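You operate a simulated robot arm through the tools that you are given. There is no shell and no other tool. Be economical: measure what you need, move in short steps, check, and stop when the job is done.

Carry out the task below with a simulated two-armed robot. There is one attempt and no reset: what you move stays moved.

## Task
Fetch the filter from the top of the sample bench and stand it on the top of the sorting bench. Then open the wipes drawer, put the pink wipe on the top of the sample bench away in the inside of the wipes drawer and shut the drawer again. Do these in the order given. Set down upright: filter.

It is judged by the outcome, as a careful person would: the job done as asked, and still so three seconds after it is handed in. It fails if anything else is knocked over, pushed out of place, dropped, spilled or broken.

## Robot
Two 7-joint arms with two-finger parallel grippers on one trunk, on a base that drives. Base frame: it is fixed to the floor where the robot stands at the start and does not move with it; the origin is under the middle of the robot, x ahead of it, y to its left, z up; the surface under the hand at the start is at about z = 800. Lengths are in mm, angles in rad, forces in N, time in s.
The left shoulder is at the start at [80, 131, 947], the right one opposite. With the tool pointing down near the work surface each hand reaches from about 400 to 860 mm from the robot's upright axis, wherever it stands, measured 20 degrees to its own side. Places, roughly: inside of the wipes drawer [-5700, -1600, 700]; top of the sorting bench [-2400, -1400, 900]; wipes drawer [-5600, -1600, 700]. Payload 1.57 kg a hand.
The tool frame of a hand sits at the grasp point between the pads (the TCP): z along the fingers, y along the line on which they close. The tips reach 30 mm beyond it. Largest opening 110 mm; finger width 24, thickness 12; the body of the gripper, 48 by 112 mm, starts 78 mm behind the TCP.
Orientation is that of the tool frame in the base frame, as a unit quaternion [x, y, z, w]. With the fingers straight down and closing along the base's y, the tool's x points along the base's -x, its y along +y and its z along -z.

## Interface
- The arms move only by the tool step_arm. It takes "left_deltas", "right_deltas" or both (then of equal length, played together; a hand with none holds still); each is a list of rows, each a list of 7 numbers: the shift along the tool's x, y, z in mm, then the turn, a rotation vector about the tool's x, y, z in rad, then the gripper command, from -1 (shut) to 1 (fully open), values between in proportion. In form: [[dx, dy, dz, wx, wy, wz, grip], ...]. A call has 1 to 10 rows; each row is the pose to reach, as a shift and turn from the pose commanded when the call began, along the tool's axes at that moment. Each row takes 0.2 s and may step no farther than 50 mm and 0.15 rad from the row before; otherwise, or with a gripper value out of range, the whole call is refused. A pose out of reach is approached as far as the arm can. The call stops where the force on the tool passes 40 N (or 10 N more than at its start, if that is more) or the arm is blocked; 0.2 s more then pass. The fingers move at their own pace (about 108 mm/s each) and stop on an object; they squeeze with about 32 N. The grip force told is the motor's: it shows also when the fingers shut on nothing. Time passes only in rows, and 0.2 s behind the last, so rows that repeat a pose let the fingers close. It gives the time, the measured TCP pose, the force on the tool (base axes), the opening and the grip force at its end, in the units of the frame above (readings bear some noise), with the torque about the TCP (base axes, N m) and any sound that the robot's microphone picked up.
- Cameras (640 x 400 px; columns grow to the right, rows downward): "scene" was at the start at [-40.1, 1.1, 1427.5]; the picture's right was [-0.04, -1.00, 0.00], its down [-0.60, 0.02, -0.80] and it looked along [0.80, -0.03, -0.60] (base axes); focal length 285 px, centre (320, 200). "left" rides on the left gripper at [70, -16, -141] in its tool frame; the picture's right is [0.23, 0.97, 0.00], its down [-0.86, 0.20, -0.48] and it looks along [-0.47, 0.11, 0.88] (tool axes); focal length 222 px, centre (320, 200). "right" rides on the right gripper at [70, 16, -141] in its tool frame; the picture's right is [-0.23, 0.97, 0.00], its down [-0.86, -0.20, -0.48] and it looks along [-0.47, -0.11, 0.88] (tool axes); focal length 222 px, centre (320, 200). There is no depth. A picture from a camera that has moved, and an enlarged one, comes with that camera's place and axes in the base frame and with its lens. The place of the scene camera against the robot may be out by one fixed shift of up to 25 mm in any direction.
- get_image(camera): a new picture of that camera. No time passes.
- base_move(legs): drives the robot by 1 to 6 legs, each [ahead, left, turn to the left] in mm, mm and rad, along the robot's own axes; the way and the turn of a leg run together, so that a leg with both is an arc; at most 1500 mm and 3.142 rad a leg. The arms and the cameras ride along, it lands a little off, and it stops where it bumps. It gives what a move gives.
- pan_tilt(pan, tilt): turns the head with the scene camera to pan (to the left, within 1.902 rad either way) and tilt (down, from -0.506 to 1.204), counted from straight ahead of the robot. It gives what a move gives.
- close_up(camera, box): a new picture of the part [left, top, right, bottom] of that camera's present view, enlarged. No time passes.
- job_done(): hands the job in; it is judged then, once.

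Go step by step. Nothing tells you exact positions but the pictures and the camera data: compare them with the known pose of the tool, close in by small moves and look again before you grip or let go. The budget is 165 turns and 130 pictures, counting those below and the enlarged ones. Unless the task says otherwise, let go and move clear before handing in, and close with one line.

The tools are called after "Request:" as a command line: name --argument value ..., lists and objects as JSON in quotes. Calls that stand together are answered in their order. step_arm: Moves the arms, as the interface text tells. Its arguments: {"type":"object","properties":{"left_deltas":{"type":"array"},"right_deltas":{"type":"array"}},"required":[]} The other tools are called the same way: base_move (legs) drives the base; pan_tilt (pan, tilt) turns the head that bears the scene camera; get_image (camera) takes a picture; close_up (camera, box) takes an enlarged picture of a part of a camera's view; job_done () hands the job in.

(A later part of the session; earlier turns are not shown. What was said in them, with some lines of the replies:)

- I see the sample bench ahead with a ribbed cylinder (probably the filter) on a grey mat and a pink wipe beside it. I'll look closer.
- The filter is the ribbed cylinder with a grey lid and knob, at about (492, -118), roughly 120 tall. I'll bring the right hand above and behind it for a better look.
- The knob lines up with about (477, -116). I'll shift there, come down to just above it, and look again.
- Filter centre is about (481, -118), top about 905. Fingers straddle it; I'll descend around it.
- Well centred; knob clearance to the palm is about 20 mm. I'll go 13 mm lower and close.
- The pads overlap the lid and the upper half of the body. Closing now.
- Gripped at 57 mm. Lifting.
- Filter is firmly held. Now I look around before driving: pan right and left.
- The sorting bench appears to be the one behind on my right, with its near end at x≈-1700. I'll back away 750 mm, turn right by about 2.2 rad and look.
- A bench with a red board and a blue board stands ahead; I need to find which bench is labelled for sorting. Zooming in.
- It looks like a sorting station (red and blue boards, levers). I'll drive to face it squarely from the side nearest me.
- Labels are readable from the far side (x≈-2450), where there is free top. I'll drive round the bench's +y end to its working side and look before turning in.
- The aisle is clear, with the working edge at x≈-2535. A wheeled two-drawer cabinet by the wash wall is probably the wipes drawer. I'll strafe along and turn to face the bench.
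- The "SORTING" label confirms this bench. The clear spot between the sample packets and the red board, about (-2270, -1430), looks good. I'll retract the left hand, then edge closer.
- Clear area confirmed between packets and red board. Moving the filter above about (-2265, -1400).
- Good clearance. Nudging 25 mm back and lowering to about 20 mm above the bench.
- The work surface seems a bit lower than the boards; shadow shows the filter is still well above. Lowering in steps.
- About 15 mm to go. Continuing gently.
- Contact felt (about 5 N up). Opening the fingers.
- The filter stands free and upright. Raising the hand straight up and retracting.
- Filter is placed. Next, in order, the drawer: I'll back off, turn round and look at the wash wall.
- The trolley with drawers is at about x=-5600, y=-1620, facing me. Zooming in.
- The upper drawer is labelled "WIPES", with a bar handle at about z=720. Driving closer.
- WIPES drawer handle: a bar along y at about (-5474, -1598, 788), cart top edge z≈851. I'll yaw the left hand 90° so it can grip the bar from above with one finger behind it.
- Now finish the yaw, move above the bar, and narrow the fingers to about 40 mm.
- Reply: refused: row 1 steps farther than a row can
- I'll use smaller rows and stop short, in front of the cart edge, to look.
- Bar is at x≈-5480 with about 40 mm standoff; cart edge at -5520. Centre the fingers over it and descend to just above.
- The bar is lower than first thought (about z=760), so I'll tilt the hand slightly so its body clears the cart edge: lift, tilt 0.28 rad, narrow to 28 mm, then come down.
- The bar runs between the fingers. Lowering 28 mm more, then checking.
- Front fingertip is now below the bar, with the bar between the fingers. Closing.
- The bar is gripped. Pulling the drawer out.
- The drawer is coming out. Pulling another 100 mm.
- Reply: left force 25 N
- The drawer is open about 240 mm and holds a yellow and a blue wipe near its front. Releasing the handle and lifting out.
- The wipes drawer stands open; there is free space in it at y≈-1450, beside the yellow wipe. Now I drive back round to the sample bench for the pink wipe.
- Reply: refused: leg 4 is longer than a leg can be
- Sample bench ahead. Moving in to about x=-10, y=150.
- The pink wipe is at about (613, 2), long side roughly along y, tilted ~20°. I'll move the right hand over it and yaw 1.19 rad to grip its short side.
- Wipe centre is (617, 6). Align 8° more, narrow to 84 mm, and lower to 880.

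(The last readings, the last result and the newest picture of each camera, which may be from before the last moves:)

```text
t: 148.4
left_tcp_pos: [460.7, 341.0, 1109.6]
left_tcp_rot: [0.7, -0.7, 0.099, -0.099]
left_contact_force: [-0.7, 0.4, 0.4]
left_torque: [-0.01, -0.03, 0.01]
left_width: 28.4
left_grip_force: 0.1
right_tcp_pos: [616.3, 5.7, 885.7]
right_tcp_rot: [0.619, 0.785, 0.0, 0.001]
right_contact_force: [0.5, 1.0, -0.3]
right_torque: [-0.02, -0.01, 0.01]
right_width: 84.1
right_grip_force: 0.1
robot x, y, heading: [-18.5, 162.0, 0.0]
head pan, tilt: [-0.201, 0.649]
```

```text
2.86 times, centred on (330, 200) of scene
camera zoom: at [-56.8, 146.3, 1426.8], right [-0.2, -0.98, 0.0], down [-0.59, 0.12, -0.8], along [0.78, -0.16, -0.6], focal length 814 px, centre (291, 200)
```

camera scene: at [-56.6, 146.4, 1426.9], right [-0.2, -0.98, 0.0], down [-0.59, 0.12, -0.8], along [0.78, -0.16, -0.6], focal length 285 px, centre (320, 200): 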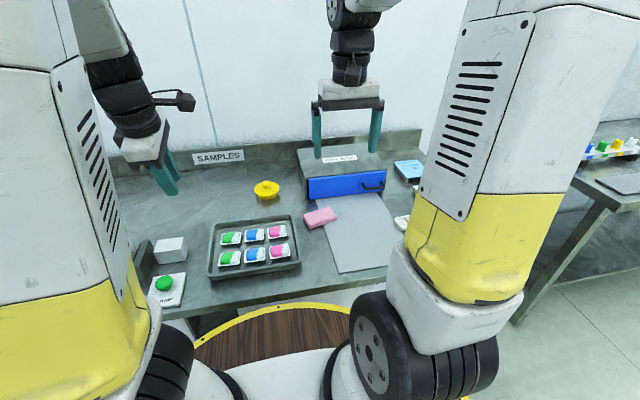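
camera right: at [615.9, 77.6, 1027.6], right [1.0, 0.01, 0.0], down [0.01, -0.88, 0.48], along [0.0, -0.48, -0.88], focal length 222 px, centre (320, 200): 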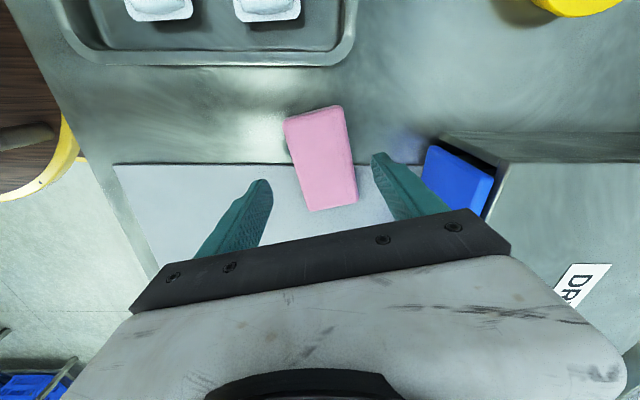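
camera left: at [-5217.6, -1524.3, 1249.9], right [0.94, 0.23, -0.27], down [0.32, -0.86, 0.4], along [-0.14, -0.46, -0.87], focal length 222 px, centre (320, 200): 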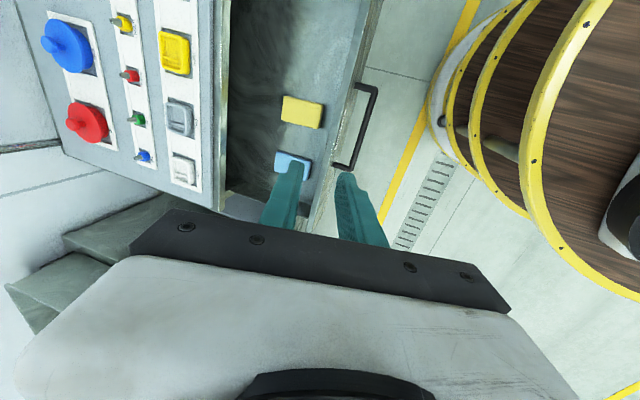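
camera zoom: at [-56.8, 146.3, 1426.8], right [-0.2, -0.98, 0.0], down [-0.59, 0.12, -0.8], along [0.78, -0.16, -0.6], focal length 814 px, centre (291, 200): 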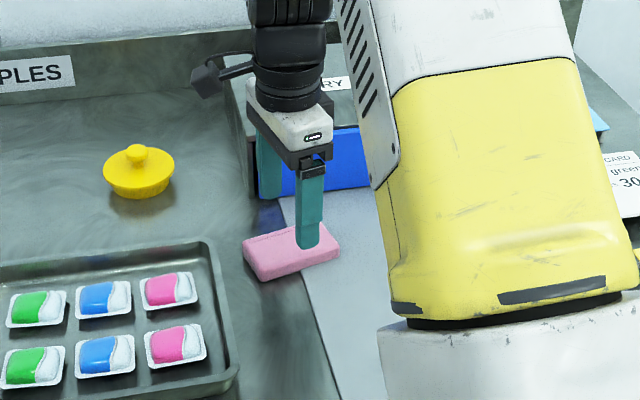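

Aligned and centred. Lowering to grip height.

Request:
step_arm --right_deltas '[[3, 0, 20, 0, 0, 0, 0.53], [3, 0, 38, 0, 0, 0, 0.53], [3, 0, 47, 0, 0, 0, 0.53]]'

Request:
close_up --camera "scene" --box '[290, 170, 370, 240]'

Request:
get_image --camera "right"

```text
t: 149.2
left_tcp_pos: [461.1, 341.4, 1109.3]
left_tcp_rot: [-0.7, 0.7, -0.099, 0.098]
left_contact_force: [0.3, 0.2, 0.6]
left_torque: [-0.01, 0.04, -0.03]
left_width: 28.2
left_grip_force: 0.0
right_tcp_pos: [617.0, 10.9, 840.7]
right_tcp_rot: [0.619, 0.786, 0.0, 0.0]
right_contact_force: [0.2, 0.0, -0.4]
right_torque: [-0.03, 0.0, -0.01]
right_width: 84.2
right_grip_force: 0.1
robot x, y, heading: [-14.8, 157.9, 0.001]
head pan, tilt: [-0.201, 0.649]
```

```text
5.71 times, centred on (330, 205) of scene
camera zoom: at [-56.7, 146.4, 1426.9], right [-0.2, -0.98, 0.0], down [-0.59, 0.12, -0.8], along [0.78, -0.16, -0.6], focal length 1628 px, centre (263, 171)
```

zoom: 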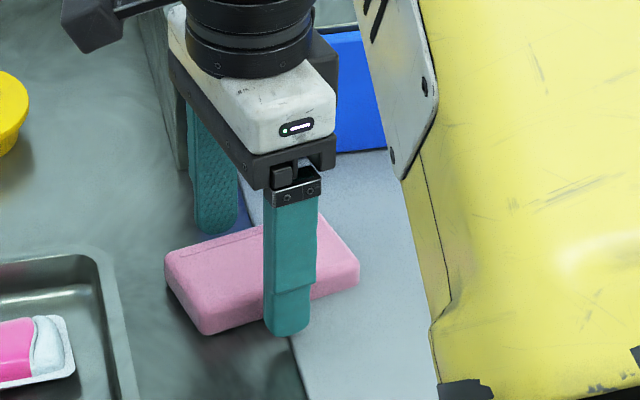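

```text
58 pictures are left
camera right: at [615.9, 81.6, 981.0], right [1.0, 0.01, 0.0], down [0.01, -0.88, 0.48], along [0.0, -0.48, -0.88], focal length 222 px, centre (320, 200)
```

right: 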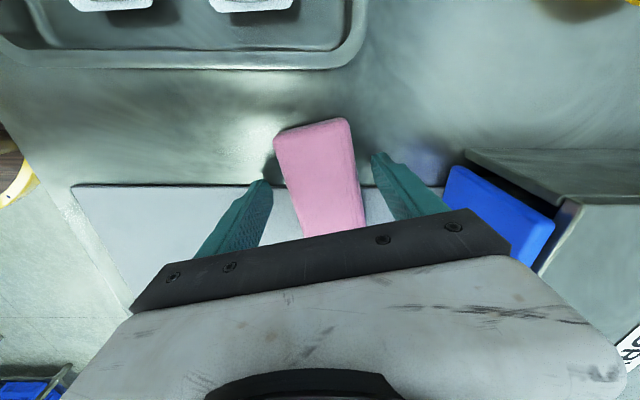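

Fingers straddle the middle of the wipe. Closing and lifting.

Request:
step_arm --right_deltas '[[0, 0, 0, 0, 0, 0, 0], [0, 0, 0, 0, 0, 0, -1], [0, 0, 0, 0, 0, 0, -1], [0, 0, 0, 0, 0, 0, -1]]'

Request:
step_arm --right_deltas '[[0, 0, -20, 0, 0, 0, -1], [0, 0, -65, 0, 0, 0, -1], [0, 0, -110, 0, 0, 0, -1], [0, 0, -155, 0, 0, 0, -1], [0, 0, -200, 0, 0, 0, -1], [0, 0, -245, 0, 0, 0, -1]]'

Request:
get_image --camera "right"

Request:
get_image --camera "scene"

```text
t: 150.2
left_tcp_pos: [460.7, 341.1, 1107.3]
left_tcp_rot: [0.7, -0.7, 0.098, -0.098]
left_contact_force: [-0.6, -0.3, 1.2]
left_torque: [0.03, -0.03, 0.0]
left_width: 28.2
left_grip_force: 0.1
right_tcp_pos: [616.6, 9.3, 840.7]
right_tcp_rot: [0.618, 0.786, 0.0, 0.0]
right_contact_force: [0.3, 0.2, 0.0]
right_torque: [0.01, -0.02, -0.01]
right_width: 56.6
right_grip_force: 31.3
robot x, y, heading: [-15.1, 157.6, -0.002]
head pan, tilt: [-0.201, 0.649]
```

```text
t: 151.6
left_tcp_pos: [460.7, 342.7, 1108.3]
left_tcp_rot: [-0.7, 0.701, -0.099, 0.098]
left_contact_force: [-0.5, 0.1, 0.3]
left_torque: [0.02, 0.02, 0.03]
left_width: 28.1
left_grip_force: 0.0
right_tcp_pos: [618.8, 7.8, 1086.2]
right_tcp_rot: [0.619, 0.785, 0.0, 0.0]
right_contact_force: [0.3, -0.2, -1.4]
right_torque: [0.02, 0.02, 0.02]
right_width: 56.6
right_grip_force: 32.5
robot x, y, heading: [-13.1, 159.0, -0.006]
head pan, tilt: [-0.201, 0.649]
```

```text
57 pictures are left
camera right: at [618.7, 79.7, 1225.4], right [1.0, 0.01, 0.0], down [0.01, -0.88, 0.48], along [0.0, -0.48, -0.88], focal length 222 px, centre (320, 200)
```

right: 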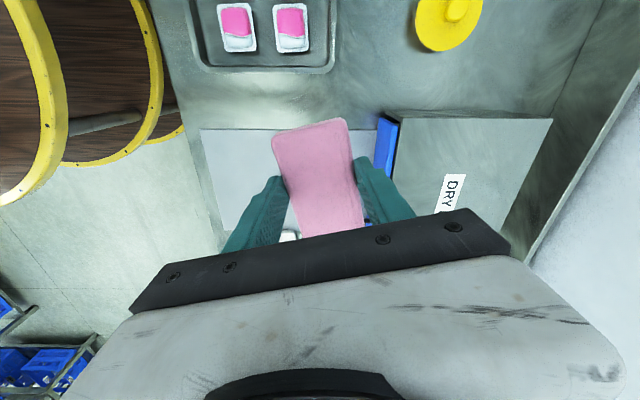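

```text
56 pictures are left
camera scene: at [-56.4, 146.3, 1426.9], right [-0.2, -0.98, 0.0], down [-0.59, 0.12, -0.8], along [0.78, -0.16, -0.6], focal length 285 px, centre (320, 200)
```

scene: 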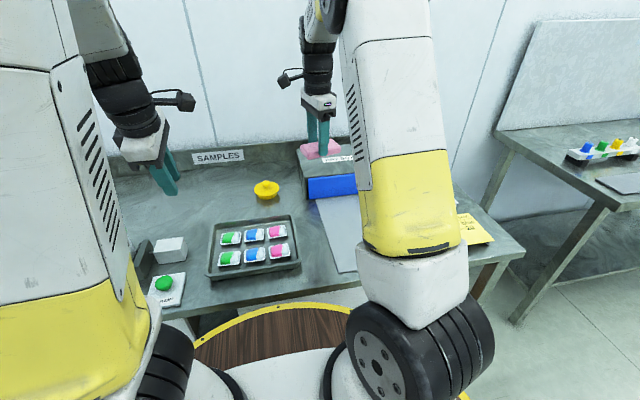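

The wipe is held securely. Driving back to the drawer by the same route.

Request:
base_move --legs '[[-750, 0, 0], [0, 0, 3.14], [1450, -100, 0], [1400, 0, 0]]'

```text
t: 176.3
left_tcp_pos: [-4049.6, 69.9, 1108.3]
left_tcp_rot: [0.705, 0.696, -0.098, -0.099]
left_contact_force: [-0.3, 0.4, 0.5]
left_torque: [-0.01, 0.01, -0.04]
left_width: 28.0
left_grip_force: 0.0
right_tcp_pos: [-4203.7, 404.6, 1083.9]
right_tcp_rot: [0.782, -0.624, -0.001, -0.001]
right_contact_force: [-1.2, 0.3, -0.8]
right_torque: [0.02, -0.03, -0.01]
right_width: 56.9
right_grip_force: 31.7
robot x, y, heading: [-3572.5, 244.3, 3.131]
head pan, tilt: [-0.201, 0.649]
```

Request:
base_move --legs '[[0, 1480, 0.01], [880, 174, 0]]'

Request:
pan_tilt --pan 0.1 --tilt 0.5

Request:
get_image --camera "scene"

```text
t: 187.9
left_tcp_pos: [-4948.8, -1580.9, 1108.5]
left_tcp_rot: [0.702, 0.698, -0.098, -0.098]
left_contact_force: [-0.5, 0.4, -0.2]
left_torque: [0.02, 0.02, -0.01]
left_width: 28.0
left_grip_force: 0.0
right_tcp_pos: [-5103.5, -1247.0, 1083.4]
right_tcp_rot: [0.783, -0.622, 0.0, 0.0]
right_contact_force: [-0.1, -0.5, -0.1]
right_torque: [-0.03, 0.0, -0.01]
right_width: 56.8
right_grip_force: 32.0
robot x, y, heading: [-4470.2, -1401.1, 3.135]
head pan, tilt: [-0.201, 0.649]
```

```text
t: 188.7
left_tcp_pos: [-4947.8, -1579.9, 1109.6]
left_tcp_rot: [0.703, 0.698, -0.099, -0.099]
left_contact_force: [-0.3, 0.1, -0.1]
left_torque: [-0.01, 0.01, 0.0]
left_width: 28.1
left_grip_force: 0.1
right_tcp_pos: [-5104.7, -1245.7, 1083.6]
right_tcp_rot: [0.784, -0.621, 0.001, -0.001]
right_contact_force: [-0.3, -0.7, -0.5]
right_torque: [-0.01, 0.0, 0.01]
right_width: 56.5
right_grip_force: 32.4
robot x, y, heading: [-4472.4, -1398.9, 3.136]
head pan, tilt: [0.099, 0.499]
```

```text
55 pictures are left
camera scene: at [-4409.5, -1406.2, 1440.2], right [-0.09, 1.0, 0.0], down [0.48, 0.04, -0.88], along [-0.87, -0.08, -0.48], focal length 285 px, centre (320, 200)
```

scene: 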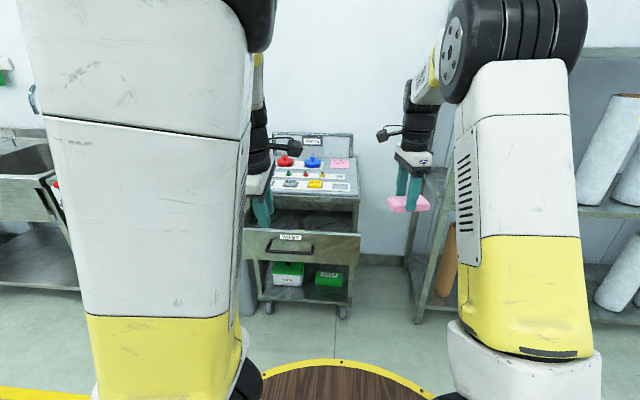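

The drawer is still open. Moving in, slightly left so the right hand faces the drawer's free side.

Request:
base_move --legs '[[292, 85, 0.006]]'

Request:
pan_tilt --pan 0.05 --tilt 0.6

Request:
get_image --camera "scene"

Request:
get_image --camera "right"

Request:
get_image --camera "left"

```text
t: 190.8
left_tcp_pos: [-5237.6, -1672.2, 1109.1]
left_tcp_rot: [0.697, 0.703, -0.099, -0.098]
left_contact_force: [-0.4, -0.3, -0.3]
left_torque: [-0.01, 0.0, -0.02]
left_width: 28.1
left_grip_force: 0.0
right_tcp_pos: [-5398.7, -1340.1, 1083.3]
right_tcp_rot: [0.788, -0.615, 0.001, 0.0]
right_contact_force: [0.1, -0.1, 0.7]
right_torque: [0.01, 0.02, 0.02]
right_width: 56.4
right_grip_force: 31.8
robot x, y, heading: [-4765.9, -1487.3, -3.135]
head pan, tilt: [0.099, 0.499]
```

```text
t: 191.4
left_tcp_pos: [-5236.7, -1672.2, 1108.1]
left_tcp_rot: [0.698, 0.702, -0.1, -0.098]
left_contact_force: [0.0, -0.4, 0.9]
left_torque: [-0.01, 0.0, -0.01]
left_width: 28.0
left_grip_force: 0.1
right_tcp_pos: [-5399.0, -1339.6, 1084.7]
right_tcp_rot: [0.788, -0.615, 0.0, 0.0]
right_contact_force: [0.3, -0.3, -1.1]
right_torque: [-0.03, -0.06, -0.02]
right_width: 56.7
right_grip_force: 32.3
robot x, y, heading: [-4766.8, -1483.9, -3.128]
head pan, tilt: [0.051, 0.6]
```

```text
54 pictures are left
camera scene: at [-4699.7, -1485.7, 1431.2], right [-0.06, 1.0, 0.0], down [0.56, 0.03, -0.83], along [-0.82, -0.05, -0.56], focal length 285 px, centre (320, 200)
```

scene: 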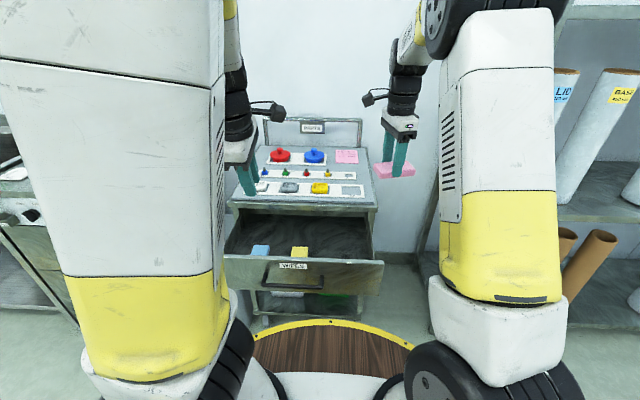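

```text
53 pictures are left
camera right: at [-5397.2, -1411.7, 1225.0], right [-1.0, -0.01, 0.0], down [-0.01, 0.88, 0.48], along [-0.01, 0.48, -0.88], focal length 222 px, centre (320, 200)
```

right: 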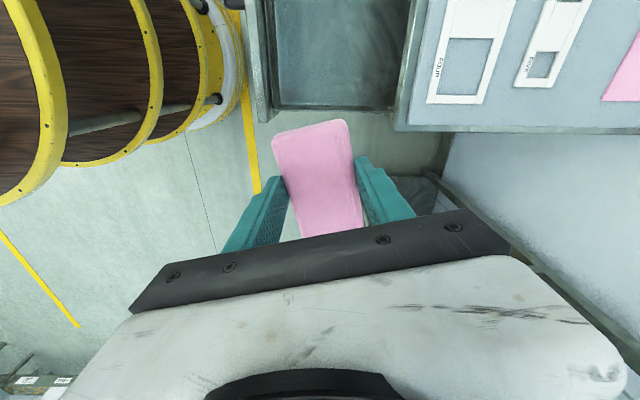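

```text
52 pictures are left
camera left: at [-5215.3, -1602.7, 1249.4], right [0.93, 0.23, -0.27], down [0.33, -0.85, 0.4], along [-0.13, -0.47, -0.87], focal length 222 px, centre (320, 200)
```

left: 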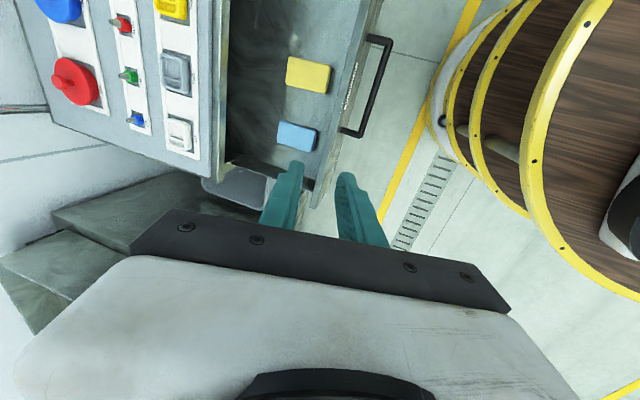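

The free half of the drawer is x -5515…-5305, y -1540…-1380. I'll carry the wipe over (-5410, -1452), square it up, and check.

Request:
step_arm --right_deltas '[[35, 12, 0, 0, 0, 0.12, -1], [70, 25, 0, 0, 0, 0.246, -1], [106, 38, 20, 0, 0, 0.246, -1], [106, 38, 65, 0, 0, 0.246, -1], [106, 38, 110, 0, 0, 0.246, -1], [106, 38, 155, 0, 0, 0.246, -1]]'

Request:
get_image --camera "right"

Request:
get_image --camera "scene"

```text
t: 192.8
left_tcp_pos: [-5237.2, -1670.9, 1109.3]
left_tcp_rot: [0.698, 0.703, -0.099, -0.098]
left_contact_force: [0.3, 0.7, 0.0]
left_torque: [0.03, 0.01, -0.02]
left_width: 28.1
left_grip_force: 0.1
right_tcp_pos: [-5411.2, -1453.1, 929.9]
right_tcp_rot: [-0.706, 0.708, 0.0, 0.0]
right_contact_force: [-0.3, 0.0, -0.4]
right_torque: [-0.02, 0.02, 0.02]
right_width: 56.7
right_grip_force: 31.9
robot x, y, heading: [-4764.3, -1485.4, -3.131]
head pan, tilt: [0.051, 0.6]
```

```text
51 pictures are left
camera right: at [-5426.9, -1522.3, 1071.3], right [-0.97, 0.23, 0.0], down [0.2, 0.85, 0.48], along [0.11, 0.47, -0.88], focal length 222 px, centre (320, 200)
```

right: 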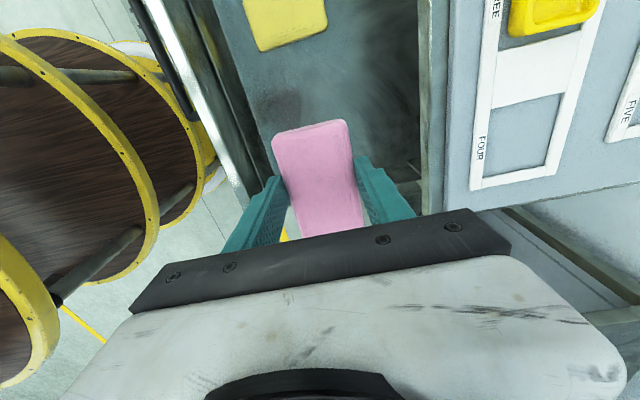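

```text
50 pictures are left
camera scene: at [-4699.4, -1485.7, 1431.1], right [-0.06, 1.0, 0.0], down [0.56, 0.03, -0.83], along [-0.82, -0.05, -0.56], focal length 285 px, centre (320, 200)
```

scene: 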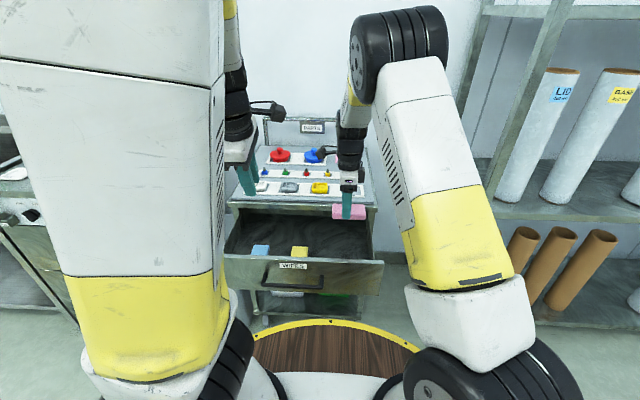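

Position looks right. Shifting 10 mm away from the side wall and lowering into the drawer.

Request:
step_arm --right_deltas '[[10, 0, 35, 0, 0, 0, -1], [10, 0, 75, 0, 0, 0, -1], [10, 0, 115, 0, 0, 0, -1], [10, 0, 135, 0, 0, 0, -1]]'

Request:
get_image --camera "right"

Request:
close_up --camera "scene" --box '[215, 140, 415, 300]'

```text
t: 193.8
left_tcp_pos: [-5237.7, -1671.4, 1108.5]
left_tcp_rot: [0.698, 0.703, -0.099, -0.098]
left_contact_force: [0.1, 0.5, -0.1]
left_torque: [-0.02, 0.0, 0.0]
left_width: 28.1
left_grip_force: 0.0
right_tcp_pos: [-5410.3, -1462.9, 794.6]
right_tcp_rot: [-0.706, 0.708, 0.0, -0.001]
right_contact_force: [-0.3, -0.2, -1.3]
right_torque: [0.01, 0.02, 0.01]
right_width: 56.2
right_grip_force: 32.2
robot x, y, heading: [-4762.7, -1485.2, -3.133]
head pan, tilt: [0.051, 0.6]
```

```text
49 pictures are left
camera right: at [-5426.5, -1532.4, 934.9], right [-0.97, 0.23, 0.0], down [0.2, 0.85, 0.48], along [0.11, 0.47, -0.88], focal length 222 px, centre (320, 200)
```

right: 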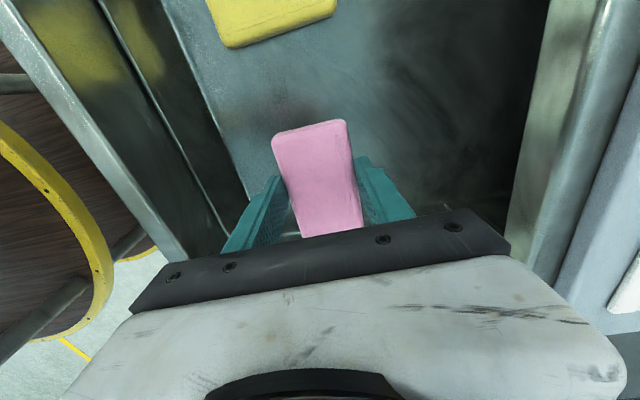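

```text
2.50 times, centred on (315, 220) of scene
camera zoom: at [-4699.5, -1485.7, 1431.1], right [-0.06, 1.0, 0.0], down [0.56, 0.03, -0.83], along [-0.82, -0.05, -0.56], focal length 712 px, centre (332, 150)
```

zoom: 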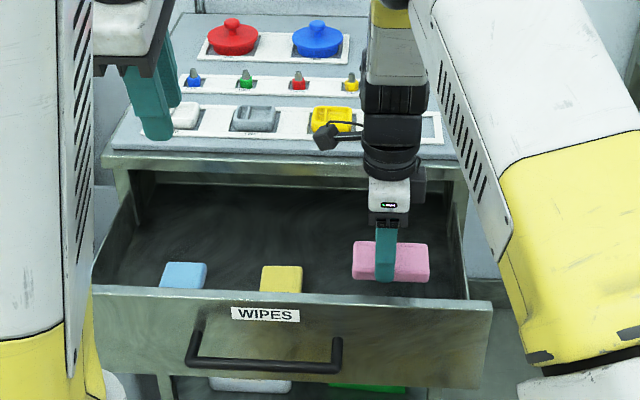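

Inside the drawer with clearance. Lowering further gently.

Request:
step_arm --right_deltas '[[0, 0, 8, 0, 0, 0, -1], [0, 0, 16, 0, 0, 0, -1], [0, 0, 24, 0, 0, 0, -1]]'

Request:
close_up --camera "scene" --box '[215, 140, 415, 300]'

Request:
get_image --camera "right"

```text
t: 194.6
left_tcp_pos: [-5238.7, -1670.8, 1107.8]
left_tcp_rot: [0.698, 0.702, -0.099, -0.099]
left_contact_force: [-0.2, 0.1, -1.1]
left_torque: [0.01, 0.0, 0.01]
left_width: 27.9
left_grip_force: 0.1
right_tcp_pos: [-5410.4, -1463.6, 770.5]
right_tcp_rot: [-0.706, 0.708, 0.0, 0.0]
right_contact_force: [-0.4, 0.6, -0.9]
right_torque: [-0.02, -0.02, -0.01]
right_width: 56.8
right_grip_force: 32.2
robot x, y, heading: [-4764.6, -1488.8, -3.134]
head pan, tilt: [0.051, 0.6]
```

```text
2.50 times, centred on (315, 220) of scene
camera zoom: at [-4699.7, -1485.7, 1431.1], right [-0.06, 1.0, 0.0], down [0.56, 0.03, -0.82], along [-0.82, -0.05, -0.57], focal length 712 px, centre (332, 150)
```

zoom: 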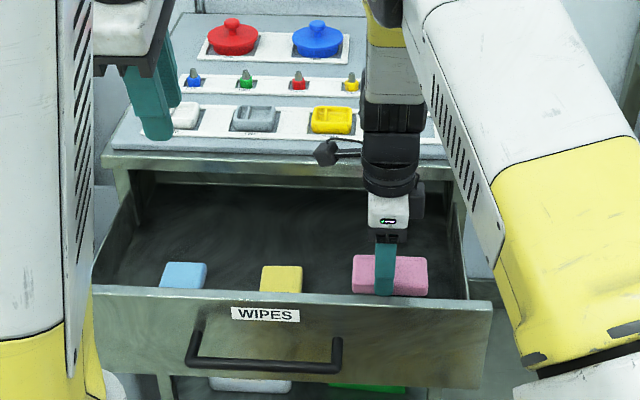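

```text
46 pictures are left
camera right: at [-5426.1, -1532.3, 910.9], right [-0.97, 0.23, 0.0], down [0.2, 0.85, 0.48], along [0.11, 0.47, -0.88], focal length 222 px, centre (320, 200)
```

right: 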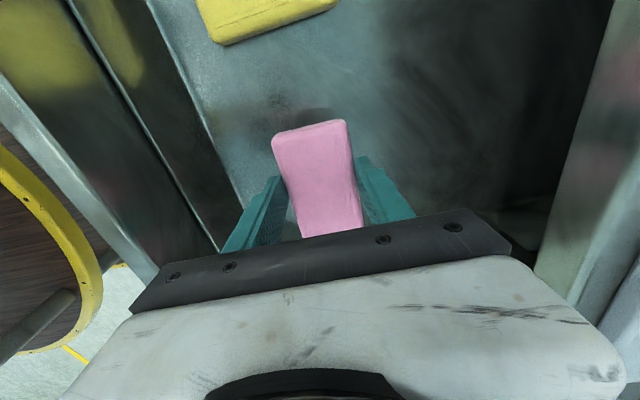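

Request:
step_arm --right_deltas '[[0, 0, 5, 0, 0, 0, -1], [0, 0, 10, 0, 0, 0, -1]]'

Request:
step_arm --right_deltas '[[0, 0, 3, 0, 0, 0, -1], [0, 0, 6, 0, 0, 0, -1]]'

Request:
step_arm --right_deltas '[[0, 0, 3, 0, 0, 0, -1], [0, 0, 5, 0, 0, 0, -1]]'

```text
t: 195.2
left_tcp_pos: [-5237.3, -1671.4, 1107.3]
left_tcp_rot: [0.698, 0.703, -0.098, -0.098]
left_contact_force: [0.5, 0.1, 0.7]
left_torque: [-0.01, -0.01, 0.01]
left_width: 28.1
left_grip_force: 0.0
right_tcp_pos: [-5409.8, -1462.3, 759.7]
right_tcp_rot: [-0.706, 0.708, 0.0, 0.0]
right_contact_force: [-0.7, -0.6, -0.7]
right_torque: [-0.01, -0.02, -0.01]
right_width: 56.6
right_grip_force: 32.0
robot x, y, heading: [-4766.2, -1488.0, -3.13]
head pan, tilt: [0.051, 0.6]
```

```text
t: 195.8
left_tcp_pos: [-5237.9, -1670.8, 1107.7]
left_tcp_rot: [0.698, 0.703, -0.099, -0.098]
left_contact_force: [0.2, 0.5, -0.1]
left_torque: [-0.04, -0.01, -0.02]
left_width: 28.0
left_grip_force: 0.1
right_tcp_pos: [-5410.2, -1461.3, 754.3]
right_tcp_rot: [-0.706, 0.708, 0.0, 0.0]
right_contact_force: [0.1, -0.2, -0.3]
right_torque: [-0.03, 0.0, 0.0]
right_width: 56.7
right_grip_force: 32.1
robot x, y, heading: [-4763.6, -1487.6, -3.13]
head pan, tilt: [0.051, 0.6]
```

```text
t: 196.4
left_tcp_pos: [-5237.9, -1671.0, 1108.6]
left_tcp_rot: [0.698, 0.703, -0.099, -0.098]
left_contact_force: [-0.1, 0.4, 0.5]
left_torque: [0.0, 0.01, 0.01]
left_width: 27.9
left_grip_force: 0.0
right_tcp_pos: [-5409.9, -1461.3, 749.2]
right_tcp_rot: [-0.707, 0.708, 0.0, -0.001]
right_contact_force: [0.0, 0.1, -0.8]
right_torque: [-0.01, -0.02, 0.01]
right_width: 56.8
right_grip_force: 32.2
robot x, y, heading: [-4763.3, -1490.0, -3.134]
head pan, tilt: [0.051, 0.6]
```

Request:
step_arm --right_deltas '[[0, 0, 3, 0, 0, 0, -1], [0, 0, 6, 0, 0, 0, -1]]'

Request:
close_up --camera "right" --box '[160, 0, 480, 250]'

Request:
close_up --camera "scene" --box '[275, 190, 375, 270]'

```text
t: 197.0
left_tcp_pos: [-5238.2, -1670.8, 1109.1]
left_tcp_rot: [0.698, 0.703, -0.099, -0.098]
left_contact_force: [0.7, -0.4, 0.3]
left_torque: [0.03, 0.0, 0.02]
left_width: 28.2
left_grip_force: 0.1
right_tcp_pos: [-5409.4, -1462.1, 742.2]
right_tcp_rot: [-0.706, 0.708, 0.0, 0.0]
right_contact_force: [0.0, -0.3, 0.0]
right_torque: [0.05, 0.01, 0.02]
right_width: 56.8
right_grip_force: 32.7
robot x, y, heading: [-4759.7, -1481.9, -3.135]
head pan, tilt: [0.051, 0.6]
```

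```text
1.60 times, centred on (320, 125) of right
camera zoom: at [-5425.6, -1531.8, 883.7], right [-0.97, 0.23, 0.0], down [0.2, 0.85, 0.48], along [0.11, 0.47, -0.88], focal length 355 px, centre (320, 320)
```

zoom: 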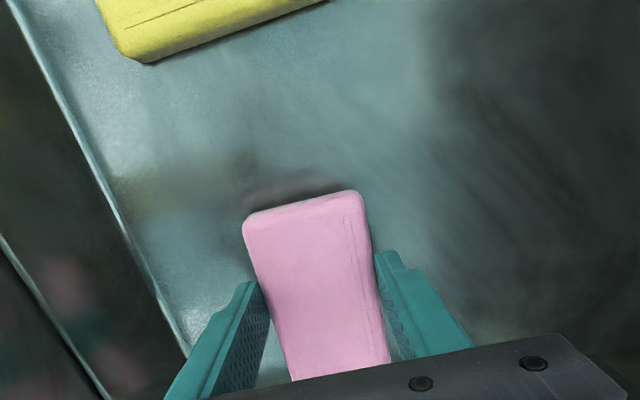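

```text
5.00 times, centred on (325, 230) of scene
camera zoom: at [-4699.7, -1485.7, 1431.1], right [-0.06, 1.0, 0.0], down [0.56, 0.03, -0.82], along [-0.82, -0.05, -0.57], focal length 1424 px, centre (295, 50)
```

zoom: 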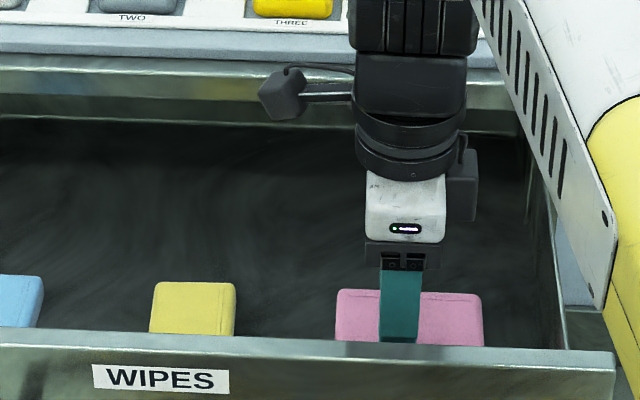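

Nearly on the floor; a few more millimetres.

Request:
step_arm --right_deltas '[[0, 0, 2, 0, 0, 0, -1], [0, 0, 4, 0, 0, 0, -1]]'

Request:
step_arm --right_deltas '[[0, 0, 2, 0, 0, 0, -1], [0, 0, 4, 0, 0, 0, -1]]'

```text
t: 197.6
left_tcp_pos: [-5238.0, -1673.0, 1108.1]
left_tcp_rot: [0.697, 0.703, -0.099, -0.098]
left_contact_force: [0.0, 0.2, -0.7]
left_torque: [0.02, 0.01, -0.03]
left_width: 28.2
left_grip_force: 0.1
right_tcp_pos: [-5408.8, -1462.2, 739.2]
right_tcp_rot: [-0.706, 0.708, 0.0, 0.0]
right_contact_force: [-0.1, -0.6, -0.7]
right_torque: [-0.02, -0.01, 0.02]
right_width: 56.1
right_grip_force: 31.8
robot x, y, heading: [-4764.7, -1488.1, -3.132]
head pan, tilt: [0.051, 0.6]
```

```text
t: 198.2
left_tcp_pos: [-5237.9, -1672.2, 1108.7]
left_tcp_rot: [0.698, 0.703, -0.099, -0.097]
left_contact_force: [0.0, 0.3, -0.1]
left_torque: [0.02, -0.01, 0.0]
left_width: 28.3
left_grip_force: 0.1
right_tcp_pos: [-5409.5, -1461.4, 735.1]
right_tcp_rot: [-0.707, 0.708, 0.0, 0.001]
right_contact_force: [-0.3, -0.5, 0.2]
right_torque: [0.0, -0.02, 0.02]
right_width: 56.4
right_grip_force: 32.0
robot x, y, heading: [-4761.9, -1487.8, -3.136]
head pan, tilt: [0.051, 0.6]
```

Request:
step_arm --right_deltas '[[0, 0, 2, 0, 0, 0, -1], [0, 0, 4, 0, 0, 0, -1]]'

Request:
step_arm --right_deltas '[[0, 0, 2, 0, 0, 0, -1], [0, 0, 4, 0, 0, 0, -1]]'

Request:
close_up --camera "right" --box '[160, 0, 480, 250]'

```text
t: 198.8
left_tcp_pos: [-5238.1, -1670.7, 1107.3]
left_tcp_rot: [0.698, 0.703, -0.098, -0.098]
left_contact_force: [0.1, -0.6, 0.6]
left_torque: [0.0, -0.02, 0.01]
left_width: 27.9
left_grip_force: 0.1
right_tcp_pos: [-5409.0, -1460.2, 730.8]
right_tcp_rot: [-0.706, 0.708, 0.001, 0.0]
right_contact_force: [0.5, 0.4, 0.0]
right_torque: [0.04, 0.01, 0.05]
right_width: 56.7
right_grip_force: 32.4
robot x, y, heading: [-4763.4, -1485.1, -3.133]
head pan, tilt: [0.051, 0.6]
```

```text
t: 199.4
left_tcp_pos: [-5237.4, -1670.1, 1109.2]
left_tcp_rot: [0.697, 0.703, -0.1, -0.098]
left_contact_force: [-1.2, -0.5, -0.3]
left_torque: [-0.02, 0.0, -0.04]
left_width: 28.3
left_grip_force: 0.1
right_tcp_pos: [-5411.5, -1461.5, 730.3]
right_tcp_rot: [-0.706, 0.708, 0.003, -0.002]
right_contact_force: [1.1, 3.1, 37.6]
right_torque: [0.29, -0.46, 0.01]
right_width: 56.6
right_grip_force: 32.3
robot x, y, heading: [-4760.2, -1487.5, -3.132]
head pan, tilt: [0.051, 0.6]
```

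```text
1.60 times, centred on (320, 125) of right
camera zoom: at [-5427.0, -1531.0, 870.7], right [-0.97, 0.23, 0.01], down [0.2, 0.86, 0.48], along [0.1, 0.47, -0.88], focal length 355 px, centre (320, 320)
```

zoom: 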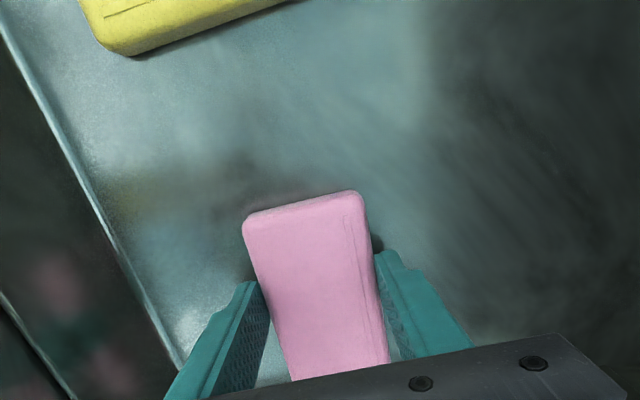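

Floor contact. Ease up 3 mm and open to 84 mm, then rise.

Request:
step_arm --right_deltas '[[0, 0, -3, 0, 0, 0, -1], [0, 0, -3, 0, 0, 0, 0.2], [0, 0, -3, 0, 0, 0, 0.53], [0, 0, -3, 0, 0, 0, 0.53]]'

Request:
step_arm --right_deltas '[[0, 0, -30, 0, 0, 0, 0.53], [0, 0, -75, 0, 0, 0, 0.53], [0, 0, -120, 0, 0, 0, 0.53], [0, 0, -165, 0, 0, 0, 0.53], [0, 0, -210, 0, 0, 0, 0.53], [0, 0, -255, 0, 0, 0, 0.53], [0, 0, -300, 0, 0, 0, 0.53], [0, 0, -345, 0, 0, 0, 0.53]]'

Request:
close_up --camera "scene" --box '[215, 140, 415, 300]'

Request:
get_image --camera "right"

```text
t: 200.4
left_tcp_pos: [-5237.8, -1671.0, 1108.8]
left_tcp_rot: [0.697, 0.703, -0.1, -0.098]
left_contact_force: [-0.2, -0.6, 0.6]
left_torque: [0.04, -0.03, 0.0]
left_width: 27.9
left_grip_force: 0.1
right_tcp_pos: [-5409.4, -1461.7, 729.9]
right_tcp_rot: [-0.707, 0.707, 0.0, 0.001]
right_contact_force: [0.2, 0.2, -0.7]
right_torque: [-0.03, -0.01, -0.01]
right_width: 84.1
right_grip_force: 0.0
robot x, y, heading: [-4765.6, -1485.1, -3.132]
head pan, tilt: [0.051, 0.6]
```

```text
t: 202.2
left_tcp_pos: [-5237.0, -1672.7, 1108.4]
left_tcp_rot: [0.698, 0.702, -0.099, -0.097]
left_contact_force: [-0.3, -0.5, -0.8]
left_torque: [-0.02, 0.0, 0.02]
left_width: 28.2
left_grip_force: 0.1
right_tcp_pos: [-5409.2, -1465.8, 1073.4]
right_tcp_rot: [-0.706, 0.708, 0.0, 0.001]
right_contact_force: [0.2, -0.5, -0.2]
right_torque: [-0.03, -0.02, 0.0]
right_width: 84.3
right_grip_force: 0.1
robot x, y, heading: [-4764.4, -1484.8, -3.13]
head pan, tilt: [0.051, 0.6]
```

```text
2.50 times, centred on (315, 220) of scene
camera zoom: at [-4699.9, -1485.8, 1431.1], right [-0.06, 1.0, 0.0], down [0.56, 0.03, -0.82], along [-0.82, -0.05, -0.57], focal length 712 px, centre (332, 150)
```

zoom: 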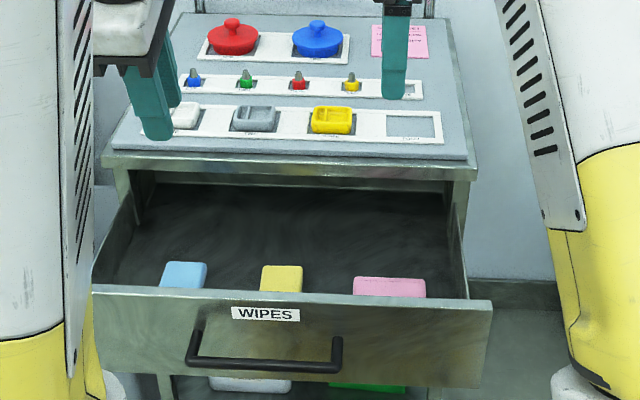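

```text
41 pictures are left
camera right: at [-5424.9, -1535.3, 1214.2], right [-0.97, 0.23, 0.0], down [0.2, 0.85, 0.48], along [0.11, 0.47, -0.88], focal length 222 px, centre (320, 200)
```

right: 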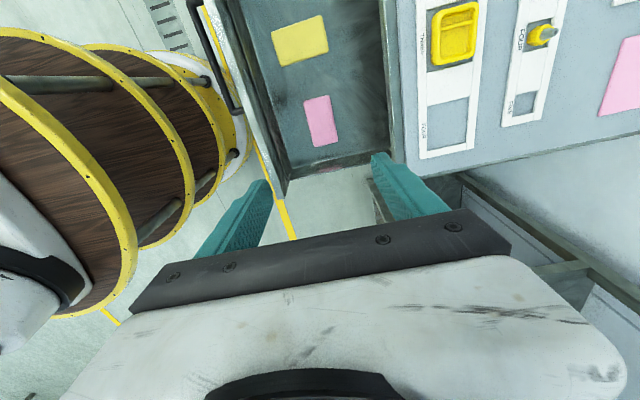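

The pink wipe lies in the drawer beside the yellow one. I'll move the right hand clear, then bring the left hand back over the handle.

Request:
step_arm --right_deltas '[[-40, -20, 0, 0, 0, 0, 0.53], [-80, -45, 0, 0, 0, 0, 0.53], [-120, -70, 0, 0, 0, 0, 0.53], [-155, -100, 0, 0, 0, 0, 0.53]]'

Request:
step_arm --left_deltas '[[26, 8, 28, 0, 0, 0, -0.49], [52, 17, 58, 0, 0, 0, -0.49], [78, 28, 97, 0, 0, 0, -0.49], [78, 41, 142, 0, 0, 0, -0.49], [78, 54, 187, 0, 0, 0, -0.49], [78, 64, 222, 0, 0, 0, -0.49]]'

Request:
get_image --camera "left"

Request:
close_up --camera "scene" --box '[215, 140, 415, 300]'

```text
t: 203.2
left_tcp_pos: [-5236.9, -1671.7, 1108.6]
left_tcp_rot: [0.697, 0.703, -0.099, -0.098]
left_contact_force: [-0.5, -0.2, -0.5]
left_torque: [0.02, 0.0, -0.02]
left_width: 27.9
left_grip_force: 0.0
right_tcp_pos: [-5307.6, -1307.5, 1075.7]
right_tcp_rot: [-0.707, 0.708, 0.0, 0.0]
right_contact_force: [0.2, -0.6, -0.4]
right_torque: [0.02, -0.05, 0.0]
right_width: 84.1
right_grip_force: 0.1
robot x, y, heading: [-4763.1, -1485.8, -3.133]
head pan, tilt: [0.051, 0.6]
```

```text
t: 204.6
left_tcp_pos: [-5239.3, -1594.8, 878.0]
left_tcp_rot: [0.697, 0.703, -0.099, -0.097]
left_contact_force: [-0.1, 0.3, 0.1]
left_torque: [-0.06, -0.01, -0.01]
left_width: 28.1
left_grip_force: 0.0
right_tcp_pos: [-5306.5, -1306.5, 1075.6]
right_tcp_rot: [-0.707, 0.708, -0.001, 0.001]
right_contact_force: [0.4, 0.4, 0.2]
right_torque: [0.0, 0.03, 0.02]
right_width: 84.1
right_grip_force: 0.0
robot x, y, heading: [-4766.1, -1484.3, -3.135]
head pan, tilt: [0.051, 0.6]
```

```text
40 pictures are left
camera left: at [-5217.2, -1525.5, 1019.4], right [0.93, 0.23, -0.27], down [0.33, -0.85, 0.41], along [-0.14, -0.47, -0.87], focal length 222 px, centre (320, 200)
```

left: 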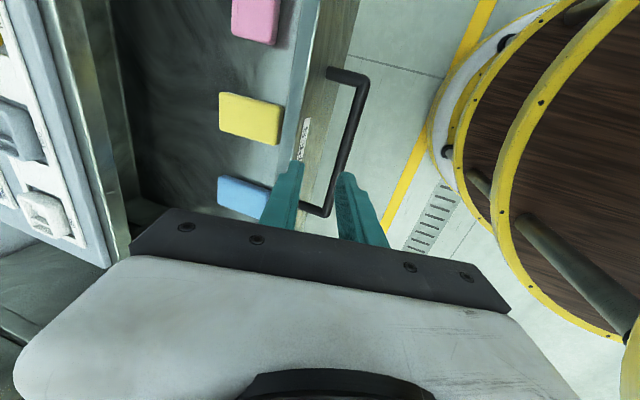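

```text
2.50 times, centred on (315, 220) of scene
camera zoom: at [-4699.3, -1485.4, 1431.1], right [-0.06, 1.0, 0.0], down [0.56, 0.03, -0.83], along [-0.82, -0.05, -0.56], focal length 712 px, centre (332, 150)
```

zoom: 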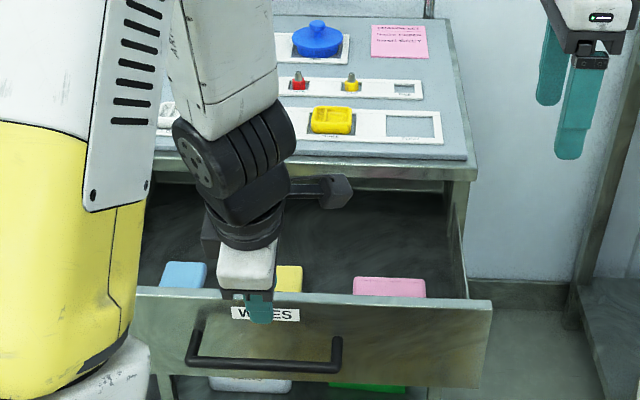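

The alignment matches the earlier grip. Descending onto the bar.

Request:
step_arm --left_deltas '[[0, 9.7, 33.6, 0, 0, 0, -0.49], [0, 19.3, 67.3, 0, 0, 0, -0.49], [0, 24.8, 86.5, 0, 0, 0, -0.49], [0, 29.5, 102.8, 0, 0, 0, -0.49]]'

Request:
get_image --camera "left"

```text
t: 205.6
left_tcp_pos: [-5240.0, -1593.0, 769.9]
left_tcp_rot: [0.697, 0.703, -0.098, -0.098]
left_contact_force: [0.8, 0.3, 0.6]
left_torque: [-0.01, 0.02, -0.01]
left_width: 27.8
left_grip_force: 0.0
right_tcp_pos: [-5305.2, -1307.0, 1074.7]
right_tcp_rot: [-0.706, 0.708, 0.0, 0.0]
right_contact_force: [0.2, -0.2, -0.4]
right_torque: [0.01, 0.05, -0.01]
right_width: 84.1
right_grip_force: 0.0
robot x, y, heading: [-4762.8, -1483.5, -3.132]
head pan, tilt: [0.051, 0.6]
```

```text
38 pictures are left
camera left: at [-5216.5, -1525.1, 911.4], right [0.93, 0.24, -0.27], down [0.33, -0.85, 0.4], along [-0.13, -0.47, -0.87], focal length 222 px, centre (320, 200)
```

left: 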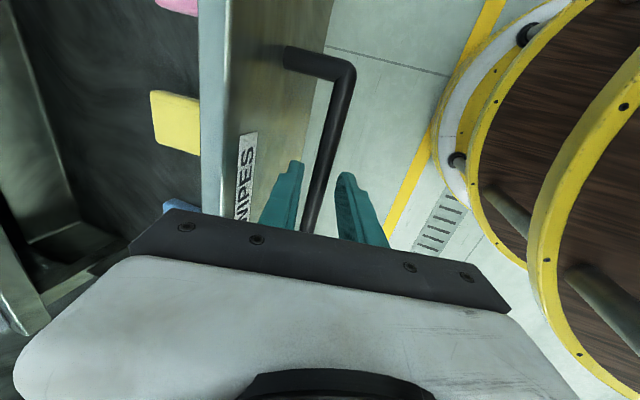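

Closing on the bar, then pushing the drawer in.

Request:
step_arm --left_deltas '[[0, 0, 0, 0, 0, 0, -0.8], [0, 0, 0, 0, 0, 0, -1], [0, 0, 0, 0, 0, 0, -1]]'

Request:
step_arm --left_deltas '[[0, -24, 6.9, 0, 0, 0, -1], [0, -53, 15.2, 0, 0, 0, -1], [0, -82, 23.5, 0, 0, 0, -1], [0, -111, 31.8, 0, 0, 0, -1], [0, -140, 40.1, 0, 0, 0, -1], [0, -168, 48.3, 0, 0, 0, -1], [0, -195, 56, 0, 0, 0, -1]]'

```text
t: 206.4
left_tcp_pos: [-5238.9, -1595.5, 771.3]
left_tcp_rot: [0.698, 0.703, -0.098, -0.098]
left_contact_force: [-1.7, 0.4, -0.5]
left_torque: [-0.24, 0.04, -0.67]
left_width: 13.9
left_grip_force: 30.6
right_tcp_pos: [-5306.7, -1307.6, 1075.6]
right_tcp_rot: [-0.707, 0.708, 0.0, 0.0]
right_contact_force: [0.4, -0.5, 0.0]
right_torque: [-0.01, -0.02, -0.01]
right_width: 84.2
right_grip_force: 0.0
robot x, y, heading: [-4764.5, -1487.0, -3.135]
head pan, tilt: [0.051, 0.6]
```

```text
t: 208.0
left_tcp_pos: [-5439.9, -1595.4, 770.6]
left_tcp_rot: [0.698, 0.702, -0.098, -0.098]
left_contact_force: [0.0, 10.0, 4.5]
left_torque: [-0.1, 0.21, -0.51]
left_width: 14.0
left_grip_force: 30.6
right_tcp_pos: [-5306.6, -1306.0, 1075.4]
right_tcp_rot: [-0.706, 0.708, 0.0, 0.0]
right_contact_force: [0.3, 0.5, -0.3]
right_torque: [-0.05, -0.02, -0.01]
right_width: 84.2
right_grip_force: 0.0
robot x, y, heading: [-4760.6, -1486.7, -3.136]
head pan, tilt: [0.051, 0.6]
```

Nearly shut; the last 40 mm in small steps.

Request:
step_arm --left_deltas '[[0, -14, 4, 0, 0, 0, -1], [0, -28, 8, 0, 0, 0, -1], [0, -35, 10, 0, 0, 0, -1], [0, -39, 11.2, 0, 0, 0, -1], [0, -42, 12, 0, 0, 0, -1]]'

Request:
close_up --camera "scene" --box '[215, 140, 415, 300]'

```text
t: 209.4
left_tcp_pos: [-5481.5, -1594.4, 769.3]
left_tcp_rot: [0.699, 0.702, -0.096, -0.096]
left_contact_force: [12.0, -0.8, 14.1]
left_torque: [0.07, -0.24, -0.78]
left_width: 13.6
left_grip_force: 30.3
right_tcp_pos: [-5305.3, -1308.4, 1076.1]
right_tcp_rot: [-0.707, 0.708, 0.001, 0.0]
right_contact_force: [0.0, 0.5, 0.2]
right_torque: [0.02, -0.01, 0.04]
right_width: 84.3
right_grip_force: 0.0
robot x, y, heading: [-4766.4, -1485.5, -3.13]
head pan, tilt: [0.051, 0.6]
stopped in row 5 (left hand): the force on the tool passed its limit at 41 N (the readings are from after the stop); the commanded pose is now the measured one
```

```text
2.50 times, centred on (315, 220) of scene
camera zoom: at [-4698.4, -1485.6, 1431.1], right [-0.06, 1.0, 0.0], down [0.56, 0.03, -0.83], along [-0.82, -0.05, -0.56], focal length 712 px, centre (332, 150)
```

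zoom: 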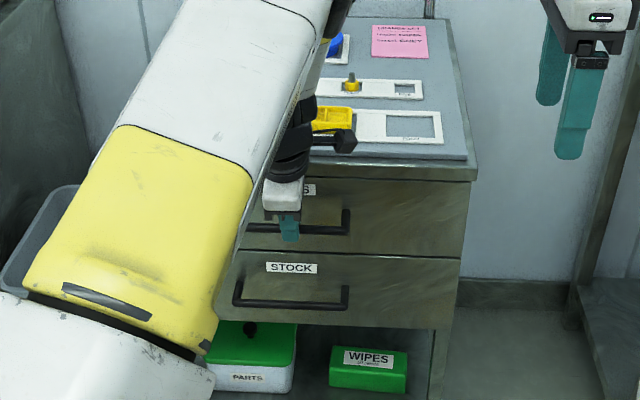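

The drawer hit its stop at the original closed position. Releasing and lifting clear.

Request:
step_arm --left_deltas '[[0, 0, 0, 0, 0, 0, -0.7], [0, 0, 0, 0, 0, 0, -0.49], [0, 0, 0, 0, 0, 0, -0.49]]'

Request:
step_arm --left_deltas '[[0, -5.5, -19.2, 0, 0, 0, -0.49], [0, -13, -46, 0, 0, 0, -0.49], [0, -22, -80, 0, 0, 0, -0.49], [0, -32, -120, 0, 0, 0, -0.49], [10, -20, -165, 0, 0, 0, -0.49], [10, 10, -195, 0, 0, 0, -0.49], [10, 45, -215, 0, 0, 0, -0.49], [10, 85, -235, 0, 0, 0, -0.49], [10, 125, -250, 0, 0, 0, -0.49]]'

Request:
close_up --camera "scene" --box '[195, 120, 415, 300]'

```text
t: 210.2
left_tcp_pos: [-5481.7, -1594.2, 768.9]
left_tcp_rot: [0.698, 0.703, -0.096, -0.096]
left_contact_force: [-0.7, 0.1, -0.4]
left_torque: [-0.01, 0.01, 0.0]
left_width: 27.9
left_grip_force: 0.0
right_tcp_pos: [-5306.5, -1307.8, 1075.0]
right_tcp_rot: [-0.706, 0.708, 0.0, 0.0]
right_contact_force: [0.5, -0.7, 0.3]
right_torque: [-0.02, -0.02, -0.01]
right_width: 84.3
right_grip_force: 0.1
robot x, y, heading: [-4763.0, -1485.3, -3.13]
head pan, tilt: [0.051, 0.6]
```

```text
t: 212.2
left_tcp_pos: [-5294.9, -1583.7, 974.2]
left_tcp_rot: [0.698, 0.703, -0.096, -0.097]
left_contact_force: [-1.6, -0.2, -0.2]
left_torque: [0.01, -0.01, 0.05]
left_width: 28.3
left_grip_force: 0.1
right_tcp_pos: [-5307.0, -1306.7, 1075.2]
right_tcp_rot: [-0.707, 0.707, 0.0, 0.0]
right_contact_force: [-0.1, 0.6, -0.3]
right_torque: [0.0, 0.02, 0.02]
right_width: 83.9
right_grip_force: 0.1
robot x, y, heading: [-4766.1, -1485.8, -3.132]
head pan, tilt: [0.051, 0.6]
```

```text
2.22 times, centred on (305, 210) of scene
camera zoom: at [-4699.8, -1485.6, 1431.2], right [-0.06, 1.0, 0.0], down [0.56, 0.03, -0.82], along [-0.82, -0.05, -0.57], focal length 633 px, centre (353, 178)
```

zoom: 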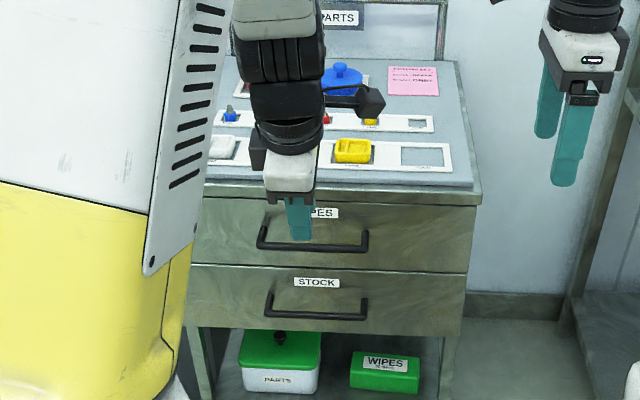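

The drawer is fully shut with the wipe inside, both hands are clear, and nothing is disturbed. I'm handing in.

Request:
job_done

```text
The job is handed in.
```

The filter is standing upright on the sorting bench, and the pink wipe is in the wipes drawer, which is shut again. I last saw the filter just after letting go of it and did not go back to check it before handing in.
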